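You operate a simulated robot arm through the tools that you are given. There is no shell and no other tool. Be economical: measure what you need, move in short steps, check, and stop when the job is done.

You are at the controls of a simulated robot arm. One attempt, no reset.

JOB
Push the work slide shut.
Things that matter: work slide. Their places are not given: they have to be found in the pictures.

The check looks at the end state, three seconds after you hand in, the way a careful person would. Anything else that was tipped, shoved, dropped, spilled or broken makes it a failure.

ROBOT AND FRAMES
A 7-joint arm with a two-finger parallel gripper, fixed in place. Base frame: the origin is at the foot of the arm, x ahead of it, y to its left, z up; the work surface is at about z = 29. Units: mm, degrees, N and s.
With the tool pointing down near the work surface it reaches from about 220 to 600 mm from the base axis. Its first joint turns from -66.0 to 66.0 degrees. Payload 2.5 kg.
The TCP is the grasp point between the finger pads, 23 mm short of the fingertips. In the tool frame z runs along the fingers and y along their closing line. Largest opening 94 mm; finger width 38, thickness 10; the body of the gripper, 54 by 96 mm, starts 39 mm behind the TCP.
Orientation is that of the tool frame in the base frame, as a unit quaternion [w, x, y, z]. With the fingers straight down and closing along the base's y, the tool's x points along the base's -x, its y along +y and its z along -z.

CONTROLS
- The arm moves only by the tool play_rows. Its argument "plan" is one flat list of numbers, 7 for each row, row after row: the turn, a rotation vector about the tool's x, y, z in rad, then the shift along the tool's x, y, z in cm, then the finger opening in cm, from 0 to 9.4. In form: [wx, wy, wz, dx, dy, dz, hand, wx, wy, wz, dx, dy, dz, hand, ...]. A call has 1 to 10 rows; each row shifts and turns the commanded pose from where the row before left it, along the tool's axes as they then stand. Rows are played at 5 a second. More than 50 mm and 8.6 degrees between two rows, or a gripper value outside its range, and nothing of the call is played. Where a pose cannot be reached the arm comes as near as it can. A force on the tool above 40 N (or 10 N above the force at the start of the call, whichever is more), or a blocked arm, ends the call early, and 0.2 s more pass. The fingers move at their own pace (about 108 mm/s each) and stop on an object; they squeeze with about 39 N. The grip force told is the motor's: it shows also when the fingers shut on nothing. Time passes only in rows, and 0.2 s behind the last, so rows that do not move let the fingers close. The reply holds the time, the measured pose of the TCP, the force on the tool along the base axes, the opening and the grip force, in the units named above and with some noise.
- Cameras (640 x 400 px; columns grow to the right, rows downward): "scene" is fixed at [122.8, -414.6, 533.2]; the picture's right is [0.77, -0.64, 0.00], its down [-0.43, -0.51, -0.75] and it looks along [0.48, 0.57, -0.66] (base axes); focal length 339 px, centre (320, 200). "wrist" rides on the gripper at [-39, 0, -44] in the tool frame; the picture's right is [0.00, -1.00, 0.00], its down [0.97, 0.00, -0.24] and it looks along [0.24, 0.00, 0.97] (tool axes); focal length 218 px, centre (320, 200).
- get_image(camera): a new picture of that camera. It takes no simulated time.
- locate(camera, pixels): for up to 12 pixels [column, row] of the newest picture of that camera ("zoom" is the newest enlarged one), the place [x, y, z] in the base frame of the surface seen there, good to about 2 mm. It takes no simulated time.
- inspect(camera, box): a new picture of the part [left, top, right, bottom] of that camera's present view, enlarged. It takes no simulated time.
- close_job(): hands the job in; it is judged then, once.

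Work in short steps. Measure before you move; look again where a grasp or a placing could have gone wrong, and mend it. You have 60 turns and 22 pictures in all, those below and enlarged ones among them. Open the gripper and draw the arm clear of the work before you hand the job in, unless the task says otherwise; then end with one line.

The tools are called by a JSON object that holds its "op" and its "data". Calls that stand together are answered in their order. play_rows: Moves the arm, as the interface text tells. Its arguments: {"type":"object","properties":{"plan":{"type":"array","items":{"type":"number"}}},"required":["plan"]} The other tools are called the same way: get_image (camera) takes a picture; locate (camera, pixels) gives the place of the surface under pixels of a picture; inspect (camera, box) takes an enlarged picture of a part of a camera's view; close_job () hands the job in.

At the start:

```text
clock: 0.0
ee_pos: [402.9, -136.0, 253.8]
orientation: [0.0, 0.0, 1.0, 0.0]
force: [0.2, 0.5, 0.6]
grip_width: 94.3
grip_force: 0.0
```

scene: 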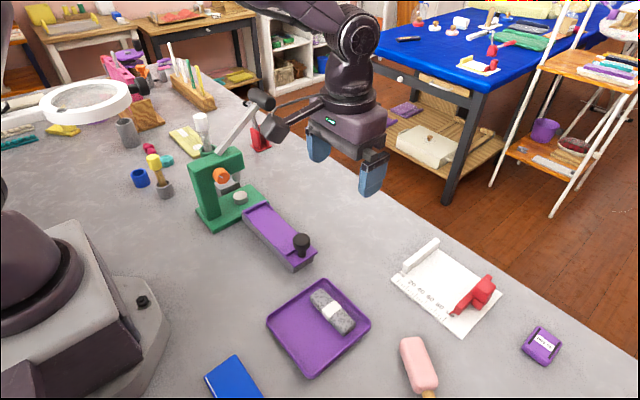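
wrist: 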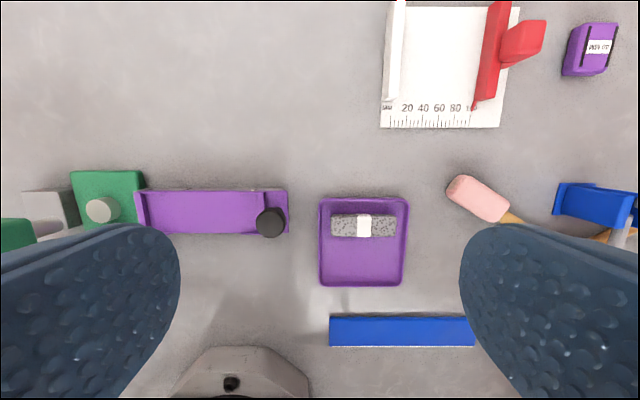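

The purple slide with a black knob (scene ~(280,235)) sits in front of the green press. I'll enlarge it to see how it moves.

{"op": "inspect", "data": {"camera": "scene", "box": [170, 80, 350, 290]}}

{"op": "inspect", "data": {"camera": "wrist", "box": [0, 150, 320, 260]}}

{"op": "locate", "data": {"camera": "scene", "pixels": [[302, 238], [302, 250], [248, 209], [266, 204], [314, 255], [292, 270], [240, 197], [222, 178], [215, 160], [270, 225], [280, 262]]}}

```text
1.90 times, centred on (260, 185) of scene
```

zoom: 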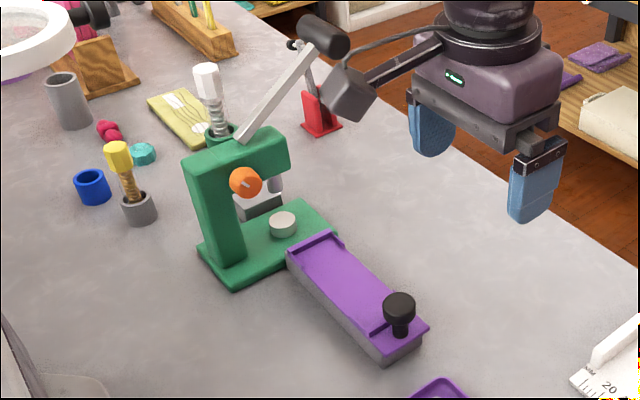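

```text
2.00 times, centred on (160, 205) of wrist
```

zoom: 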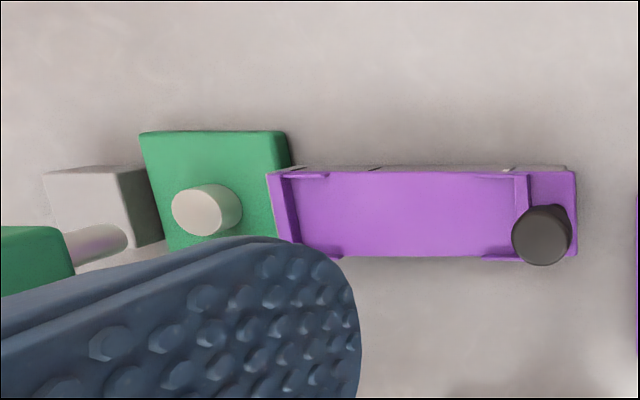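

```text
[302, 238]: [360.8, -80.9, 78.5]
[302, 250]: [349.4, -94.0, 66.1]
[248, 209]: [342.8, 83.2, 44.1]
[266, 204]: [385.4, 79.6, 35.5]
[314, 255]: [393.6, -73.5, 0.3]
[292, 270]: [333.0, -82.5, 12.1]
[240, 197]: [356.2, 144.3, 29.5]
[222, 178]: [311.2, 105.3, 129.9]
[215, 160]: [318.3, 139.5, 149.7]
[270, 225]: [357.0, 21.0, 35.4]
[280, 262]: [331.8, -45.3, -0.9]
```

Some heights look odd, so I measure table points and the slide's parts from both cameras.

{"op": "locate", "data": {"camera": "wrist", "pixels": [[270, 222], [284, 196], [284, 232], [261, 200], [200, 212], [141, 200], [137, 210], [100, 209], [90, 180], [200, 188], [282, 191], [300, 215]]}}

{"op": "locate", "data": {"camera": "scene", "pixels": [[340, 240], [230, 250], [305, 261], [280, 258], [285, 263], [260, 238], [240, 196], [236, 180], [225, 192], [304, 255], [310, 250], [220, 220]]}}

{"op": "inspect", "data": {"camera": "scene", "box": [225, 180, 325, 280]}}

```text
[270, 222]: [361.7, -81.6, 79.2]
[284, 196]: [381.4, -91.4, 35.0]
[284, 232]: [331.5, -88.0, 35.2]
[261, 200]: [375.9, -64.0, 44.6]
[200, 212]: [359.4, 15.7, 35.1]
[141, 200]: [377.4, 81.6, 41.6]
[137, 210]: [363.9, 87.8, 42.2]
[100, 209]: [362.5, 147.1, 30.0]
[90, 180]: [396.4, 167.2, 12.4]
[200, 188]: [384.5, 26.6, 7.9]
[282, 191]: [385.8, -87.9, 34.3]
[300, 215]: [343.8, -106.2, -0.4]
```

```text
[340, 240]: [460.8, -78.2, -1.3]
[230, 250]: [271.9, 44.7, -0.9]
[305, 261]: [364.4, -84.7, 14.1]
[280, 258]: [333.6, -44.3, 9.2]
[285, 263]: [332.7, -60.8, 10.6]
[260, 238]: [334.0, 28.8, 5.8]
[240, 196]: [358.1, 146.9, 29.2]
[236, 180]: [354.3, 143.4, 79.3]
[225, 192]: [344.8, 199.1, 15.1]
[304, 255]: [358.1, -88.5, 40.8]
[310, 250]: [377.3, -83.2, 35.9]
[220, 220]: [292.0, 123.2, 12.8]
```

```text
4.00 times, centred on (275, 230) of scene
```

zoom: 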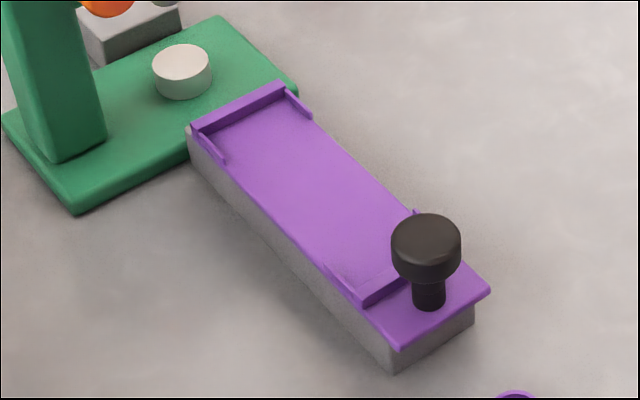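

The table is at z≈0; the tray (z≈35) sits on a rail and slides along +y over the press pad, with the knob at (361,-81), top z 79. I check the press lever and ram for clearance.

{"op": "get_image", "data": {"camera": "scene"}}

{"op": "locate", "data": {"camera": "scene", "pixels": [[262, 100], [240, 125], [215, 150], [240, 155], [220, 175], [228, 190], [275, 123], [260, 145], [200, 125], [243, 165], [230, 168], [278, 135]]}}

```text
16 pictures are left
```

scene: 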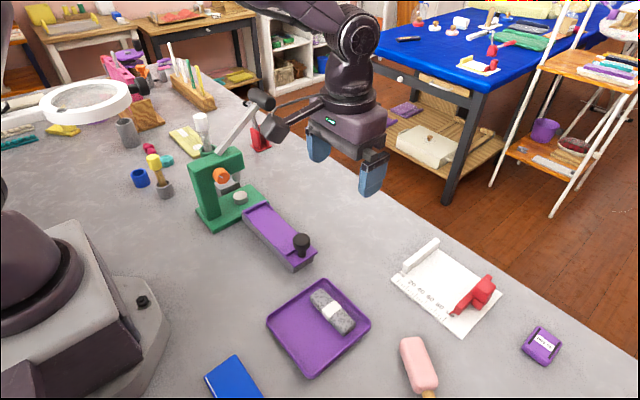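

```text
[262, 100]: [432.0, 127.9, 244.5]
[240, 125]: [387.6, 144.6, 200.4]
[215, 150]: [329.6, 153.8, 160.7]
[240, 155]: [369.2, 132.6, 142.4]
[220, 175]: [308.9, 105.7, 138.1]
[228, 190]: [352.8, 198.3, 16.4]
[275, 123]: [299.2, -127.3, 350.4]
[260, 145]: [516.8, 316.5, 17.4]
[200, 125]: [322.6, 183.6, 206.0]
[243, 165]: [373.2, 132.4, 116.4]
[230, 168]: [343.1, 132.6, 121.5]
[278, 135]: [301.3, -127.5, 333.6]
```

The press head starts at y≈105 and the ram is at z≈79, so I'll tilt the tool back 20° to keep the hand away from it. First I close the fingers, move to x=361, tilt and descend partway.

{"op": "play_rows", "data": {"plan": [0, 0, 0, 4.2, 0, 0, 0, -0.117, 0, 0, 0, 0, 0, 0, -0.117, 0, 0, 0, 0, 0, 0, -0.116, 0, 0, 0, 0, 0, 0, 0, 0, 0, 0, -1.49, 4.07, 0, 0, 0, 0, 0, -1.49, 4.07, 0, 0, 0, 0, 0, -1.49, 4.07, 0, 0, 0, 0, 0, 0, 0, 0]}}

```text
clock: 1.8
ee_pos: [361.0, -134.1, 122.7]
orientation: [0.0, -0.001, 0.985, 0.174]
force: [0.0, -0.3, 0.1]
grip_width: 0.0
grip_force: 38.5
```

Pose is as planned at (361,-134,123). I descend to z≈69, y≈-126 behind the knob and look.

{"op": "play_rows", "data": {"plan": [0, 0, 0, 0, -0.55, 2.67, 0, 0, 0, 0, 0, -0.55, 2.67, 0, 0, 0, 0, 0, 0, 0, 0]}}

{"op": "inspect", "data": {"camera": "scene", "box": [170, 80, 370, 290]}}

```text
clock: 2.6
ee_pos: [361.6, -128.6, 69.8]
orientation: [0.001, 0.001, 0.985, 0.173]
force: [-0.2, -0.7, 0.6]
grip_width: 0.2
grip_force: 39.2
```

```text
1.90 times, centred on (270, 185) of scene
```

zoom: 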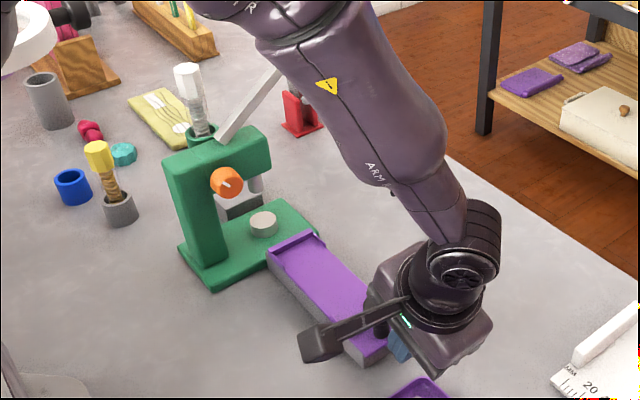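

Fingers are behind the knob. I push along +y gently, first 40 mm.

{"op": "play_rows", "data": {"plan": [0, 0, 0, 0, 0.94, 0.34, 0, 0, 0, 0, 0, 0.94, 0.34, 0, 0, 0, 0, 0, 0.47, 0.17, 0, 0, 0, 0, 0, 0.47, 0.17, 0, 0, 0, 0, 0, 0.47, 0.17, 0, 0, 0, 0, 0, 0.47, 0.17, 0, 0, 0, 0, 0, 0, 0, 0]}}

{"op": "inspect", "data": {"camera": "scene", "box": [170, 80, 370, 290]}}

```text
clock: 4.2
ee_pos: [360.8, -86.7, 72.1]
orientation: [0.0, 0.0, 0.985, 0.174]
force: [-0.1, -0.9, 0.3]
grip_width: 0.1
grip_force: 39.0
```

```text
1.90 times, centred on (270, 185) of scene
```

zoom: 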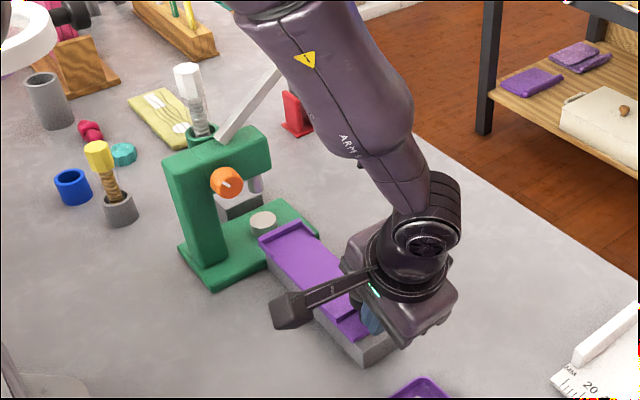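

The slide moved toward the press with little force (rail now shows at its knob end). Continue 45 mm; call stops itself if blocked.

{"op": "play_rows", "data": {"plan": [0, 0, 0, 0, 0.47, 0.2, 0, 0, 0, 0, 0, 0.47, 0.2, 0, 0, 0, 0, 0, 0.47, 0.2, 0, 0, 0, 0, 0, 0.47, 0.2, 0, 0, 0, 0, 0, 0.47, 0.2, 0, 0, 0, 0, 0, 0.47, 0.2, 0, 0, 0, 0, 0, 0.47, 0.2, 0, 0, 0, 0, 0, 0.47, 0.2, 0, 0, 0, 0, 0, 0.47, 0.2, 0, 0, 0, 0, 0, 0, 0, 0]}}

{"op": "inspect", "data": {"camera": "scene", "box": [170, 80, 370, 290]}}

```text
clock: 6.4
ee_pos: [360.4, -42.4, 68.8]
orientation: [0.0, -0.001, 0.985, 0.174]
force: [0.0, -1.4, -1.0]
grip_width: 0.1
grip_force: 39.7
```

```text
1.90 times, centred on (270, 185) of scene
```

zoom: 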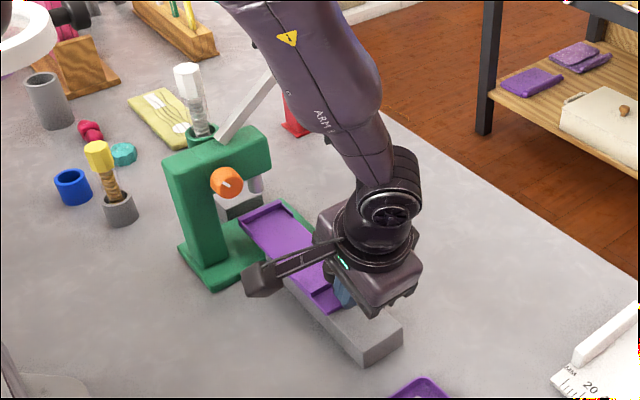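

Moving freely over the pad; force is low. Continue another 35 mm.

{"op": "play_rows", "data": {"plan": [0, 0, 0, 0, 0.47, 0.17, 0, 0, 0, 0, 0, 0.47, 0.17, 0, 0, 0, 0, 0, 0.47, 0.17, 0, 0, 0, 0, 0, 0.47, 0.17, 0, 0, 0, 0, 0, 0.47, 0.17, 0, 0, 0, 0, 0, 0.47, 0.17, 0, 0, 0, 0, 0, 0.47, 0.17, 0, 0, 0, 0, 0, 0, 0, 0]}}

{"op": "inspect", "data": {"camera": "scene", "box": [170, 80, 370, 290]}}

```text
clock: 8.2
ee_pos: [360.7, -6.4, 68.5]
orientation: [0.0, 0.0, 0.985, 0.174]
force: [-0.4, 0.5, -0.1]
grip_width: 0.0
grip_force: 39.2
```

```text
1.90 times, centred on (270, 185) of scene
```

zoom: 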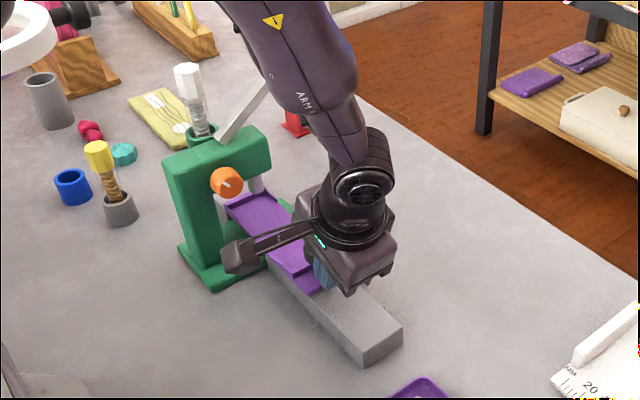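

The slide has travelled ~100 mm with no stop yet. I check the clearance between the hand's side arm and the press before continuing.

{"op": "locate", "data": {"camera": "zoom", "pixels": [[235, 255], [265, 245], [210, 230], [262, 148], [250, 100], [320, 225], [345, 190], [360, 90], [335, 140], [232, 205], [320, 285]]}}

{"op": "get_image", "data": {"camera": "wrist"}}

```text
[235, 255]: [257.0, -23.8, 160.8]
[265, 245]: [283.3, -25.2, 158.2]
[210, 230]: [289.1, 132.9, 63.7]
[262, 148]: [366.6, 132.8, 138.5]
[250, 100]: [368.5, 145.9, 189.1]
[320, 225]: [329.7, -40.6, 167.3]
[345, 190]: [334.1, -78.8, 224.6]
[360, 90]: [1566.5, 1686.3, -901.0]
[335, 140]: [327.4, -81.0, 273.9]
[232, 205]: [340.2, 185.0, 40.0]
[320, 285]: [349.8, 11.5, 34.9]
```

```text
11 pictures are left
```

wrist: 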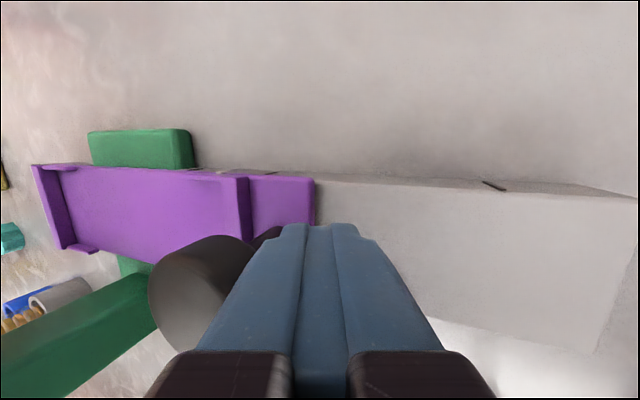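

Clearance is over 100 mm. The slide still isn't stopped; continue in 5 mm steps, 30 mm.

{"op": "play_rows", "data": {"plan": [0, 0, 0, 0, 0.47, 0.17, 0, 0, 0, 0, 0, 0.47, 0.17, 0, 0, 0, 0, 0, 0.47, 0.17, 0, 0, 0, 0, 0, 0.47, 0.17, 0, 0, 0, 0, 0, 0.47, 0.17, 0, 0, 0, 0, 0, 0.47, 0.17, 0, 0, 0, 0, 0, 0, 0, 0]}}

{"op": "get_image", "data": {"camera": "wrist"}}

```text
clock: 9.8
ee_pos: [360.0, 23.3, 67.8]
orientation: [-0.001, 0.0, 0.985, 0.174]
force: [0.3, -0.1, 0.4]
grip_width: 0.0
grip_force: 39.0
```

```text
10 pictures are left
```

wrist: 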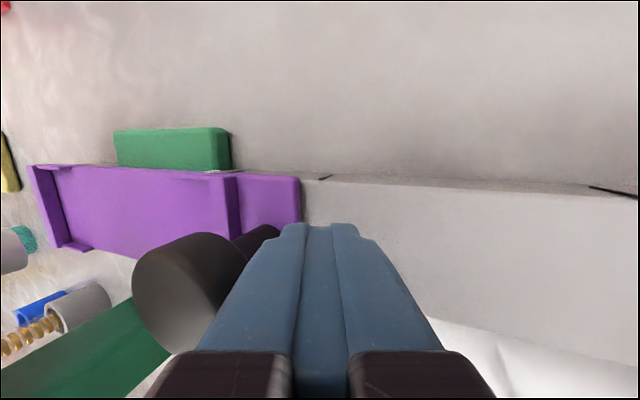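

The slide end is now at column ~300 with force near zero. I measure where the slide's tail, the ticks on the rail, and the leading wall are.

{"op": "locate", "data": {"camera": "wrist", "pixels": [[297, 200], [325, 177], [610, 190], [236, 200], [45, 210], [190, 265], [255, 240], [213, 171], [34, 168], [170, 130], [310, 200]]}}

{"op": "inspect", "data": {"camera": "wrist", "box": [180, 140, 380, 240]}}

{"op": "inspect", "data": {"camera": "scene", "box": [190, 130, 330, 280]}}

```text
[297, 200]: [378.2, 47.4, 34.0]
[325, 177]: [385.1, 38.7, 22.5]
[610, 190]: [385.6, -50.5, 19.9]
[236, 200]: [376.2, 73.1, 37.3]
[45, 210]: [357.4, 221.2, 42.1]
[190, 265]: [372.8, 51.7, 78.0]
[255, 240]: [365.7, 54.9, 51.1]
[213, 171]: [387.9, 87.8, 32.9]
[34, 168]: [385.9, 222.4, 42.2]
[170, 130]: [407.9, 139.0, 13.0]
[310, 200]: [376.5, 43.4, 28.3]
```

```text
3.20 times, centred on (280, 190) of wrist
```

zoom: 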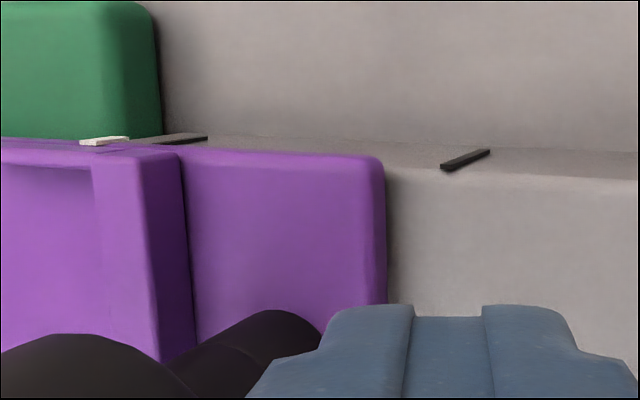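

```text
2.67 times, centred on (260, 205) of scene
```

zoom: 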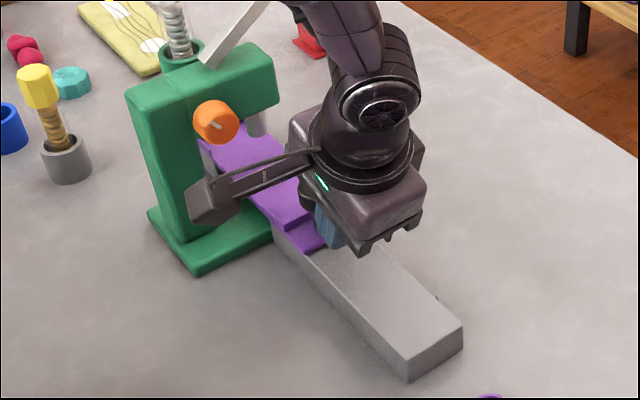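

There's a white index on the slide (zoom ~(100,141)) and black rail ticks, one right beside it at (180,138). I measure these.

{"op": "inspect", "data": {"camera": "wrist", "box": [190, 155, 270, 205]}}

{"op": "locate", "data": {"camera": "zoom", "pixels": [[120, 128], [150, 125], [170, 130], [200, 125], [250, 125], [300, 128]]}}

{"op": "locate", "data": {"camera": "wrist", "pixels": [[206, 171], [212, 171], [219, 170], [226, 171], [232, 170], [238, 170], [243, 170]]}}

```text
8.00 times, centred on (230, 180) of wrist
```

zoom: 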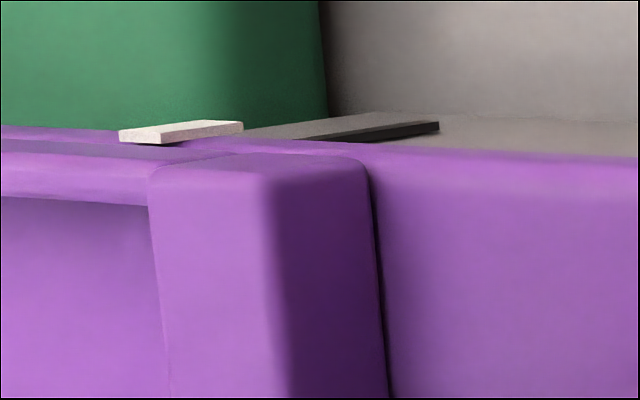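

```text
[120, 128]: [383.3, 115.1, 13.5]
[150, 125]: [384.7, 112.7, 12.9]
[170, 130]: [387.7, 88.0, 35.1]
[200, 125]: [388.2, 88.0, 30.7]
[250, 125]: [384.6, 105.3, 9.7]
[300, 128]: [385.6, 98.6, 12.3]
```

```text
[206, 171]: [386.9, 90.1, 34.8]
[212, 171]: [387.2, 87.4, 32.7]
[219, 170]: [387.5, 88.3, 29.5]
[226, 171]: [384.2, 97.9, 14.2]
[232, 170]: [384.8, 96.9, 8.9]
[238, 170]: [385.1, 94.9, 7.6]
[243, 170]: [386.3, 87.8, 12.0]
```

The white index (y≈88) lines up with the last rail tick (y≈88), starting from the first tick at -50; the slide seems to have run ahead of the fingers ~10 mm. I approach slowly to feel whether it is against its stop.

{"op": "play_rows", "data": {"plan": [0, 0, 0, 0, 0.28, 0.1, 0, 0, 0, 0, 0, 0.28, 0.1, 0, 0, 0, 0, 0, 0.19, 0.07, 0, 0, 0, 0, 0, 0.19, 0.07, 0, 0, 0, 0, 0, 0.1, 0.035, 0, 0, 0, 0, 0, 0.1, 0.035, 0, 0, 0, 0, 0, 0, 0, 0]}}

{"op": "inspect", "data": {"camera": "wrist", "box": [180, 140, 380, 265]}}

{"op": "locate", "data": {"camera": "zoom", "pixels": [[370, 190], [385, 200], [380, 250], [100, 100]]}}

```text
clock: 11.2
ee_pos: [360.8, 29.0, 68.3]
orientation: [0.001, 0.005, 0.985, 0.171]
force: [-0.2, -3.1, 1.6]
grip_width: 0.0
grip_force: 38.3
stopped in row 6: the force on the tool passed its limit (the readings are from after the stop); the commanded pose is now the measured one
```

```text
3.20 times, centred on (280, 202) of wrist
```

zoom: 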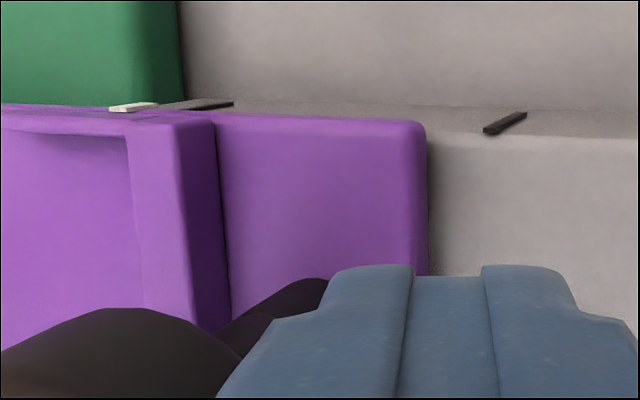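

```text
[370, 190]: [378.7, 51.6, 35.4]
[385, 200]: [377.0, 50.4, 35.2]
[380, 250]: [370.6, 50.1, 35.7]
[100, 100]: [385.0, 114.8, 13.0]
```

The fingers hit a hard stop with the slide index at the last tick: fully shut. I back off along -y, then lift clear.

{"op": "play_rows", "data": {"plan": [0, 0, 0, 0, -1.88, -0.68, 0, 0, 0, 0, 0, -2.82, -1.02, 0, 0, 0, 0, 0, -2.82, -1.02, 0, 0, 0, 0, 0, -2.82, -1.02, 0, 0, 0, 0, 0, 1.37, -3.76, 0, 0, 0, 0, 0, 1.37, -3.76, 0, 0, 0, 0, 0, 1.37, -3.76, 5, 0, 0, 0, 0, -2.82, -1.02, 9.4, 0, 0, 0, 0, -2.82, -1.02, 9.4, 0, 0, 0, 0, 0, 0, 9.4]}}

{"op": "get_image", "data": {"camera": "scene"}}

{"op": "get_image", "data": {"camera": "wrist"}}

```text
clock: 13.4
ee_pos: [357.6, -139.8, 187.5]
orientation: [0.001, 0.004, 0.985, 0.171]
force: [0.8, -0.3, 0.6]
grip_width: 93.8
grip_force: 0.1
```

```text
5 pictures are left
```

scene: 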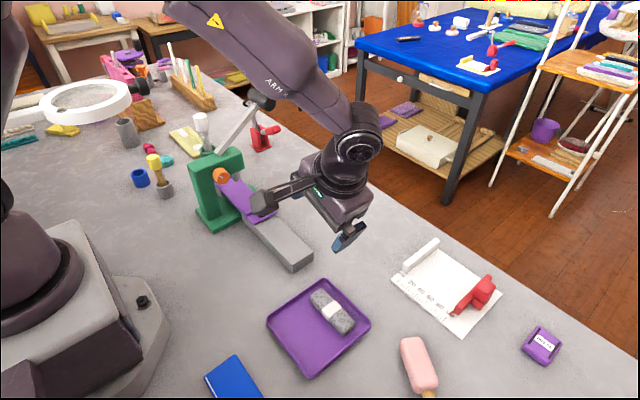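

```text
4 pictures are left
```

wrist: 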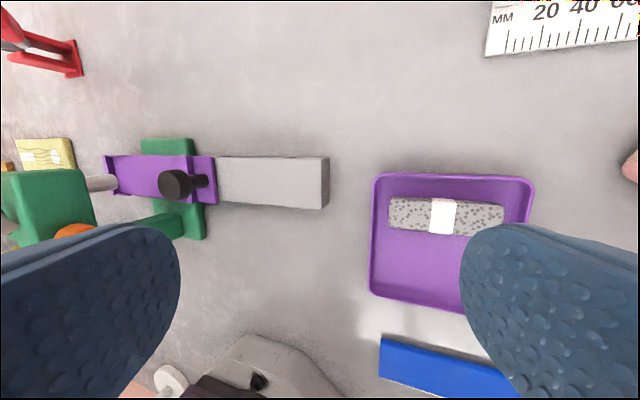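

Everything else is undisturbed. I check the slide hasn't rebounded (tail at wrist ~(212,180)).

{"op": "locate", "data": {"camera": "wrist", "pixels": [[212, 170], [212, 195], [105, 165], [175, 185]]}}

{"op": "inspect", "data": {"camera": "wrist", "box": [90, 130, 340, 230]}}

```text
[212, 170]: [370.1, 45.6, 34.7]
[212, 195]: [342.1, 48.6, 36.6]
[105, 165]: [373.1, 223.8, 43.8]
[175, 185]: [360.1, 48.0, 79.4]
```

```text
2.56 times, centred on (215, 180) of wrist
```

zoom: 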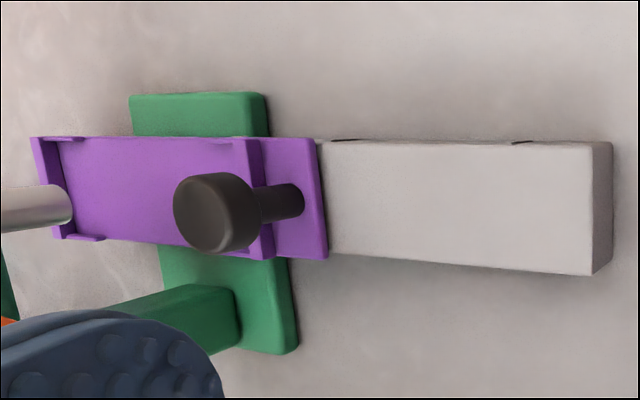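

The tail is still at y≈46 and the leading wall at y≈223, the same as at the stop, so the slide has not rebounded. The arm is clear and open, so I hand in.

{"op": "close_job", "data": {}}

```text
The job is handed in.
```

The work slide is pushed shut against its hard stop and showed no rebound. Nothing else was disturbed in the last pictures, and the arm is clear with the gripper open.
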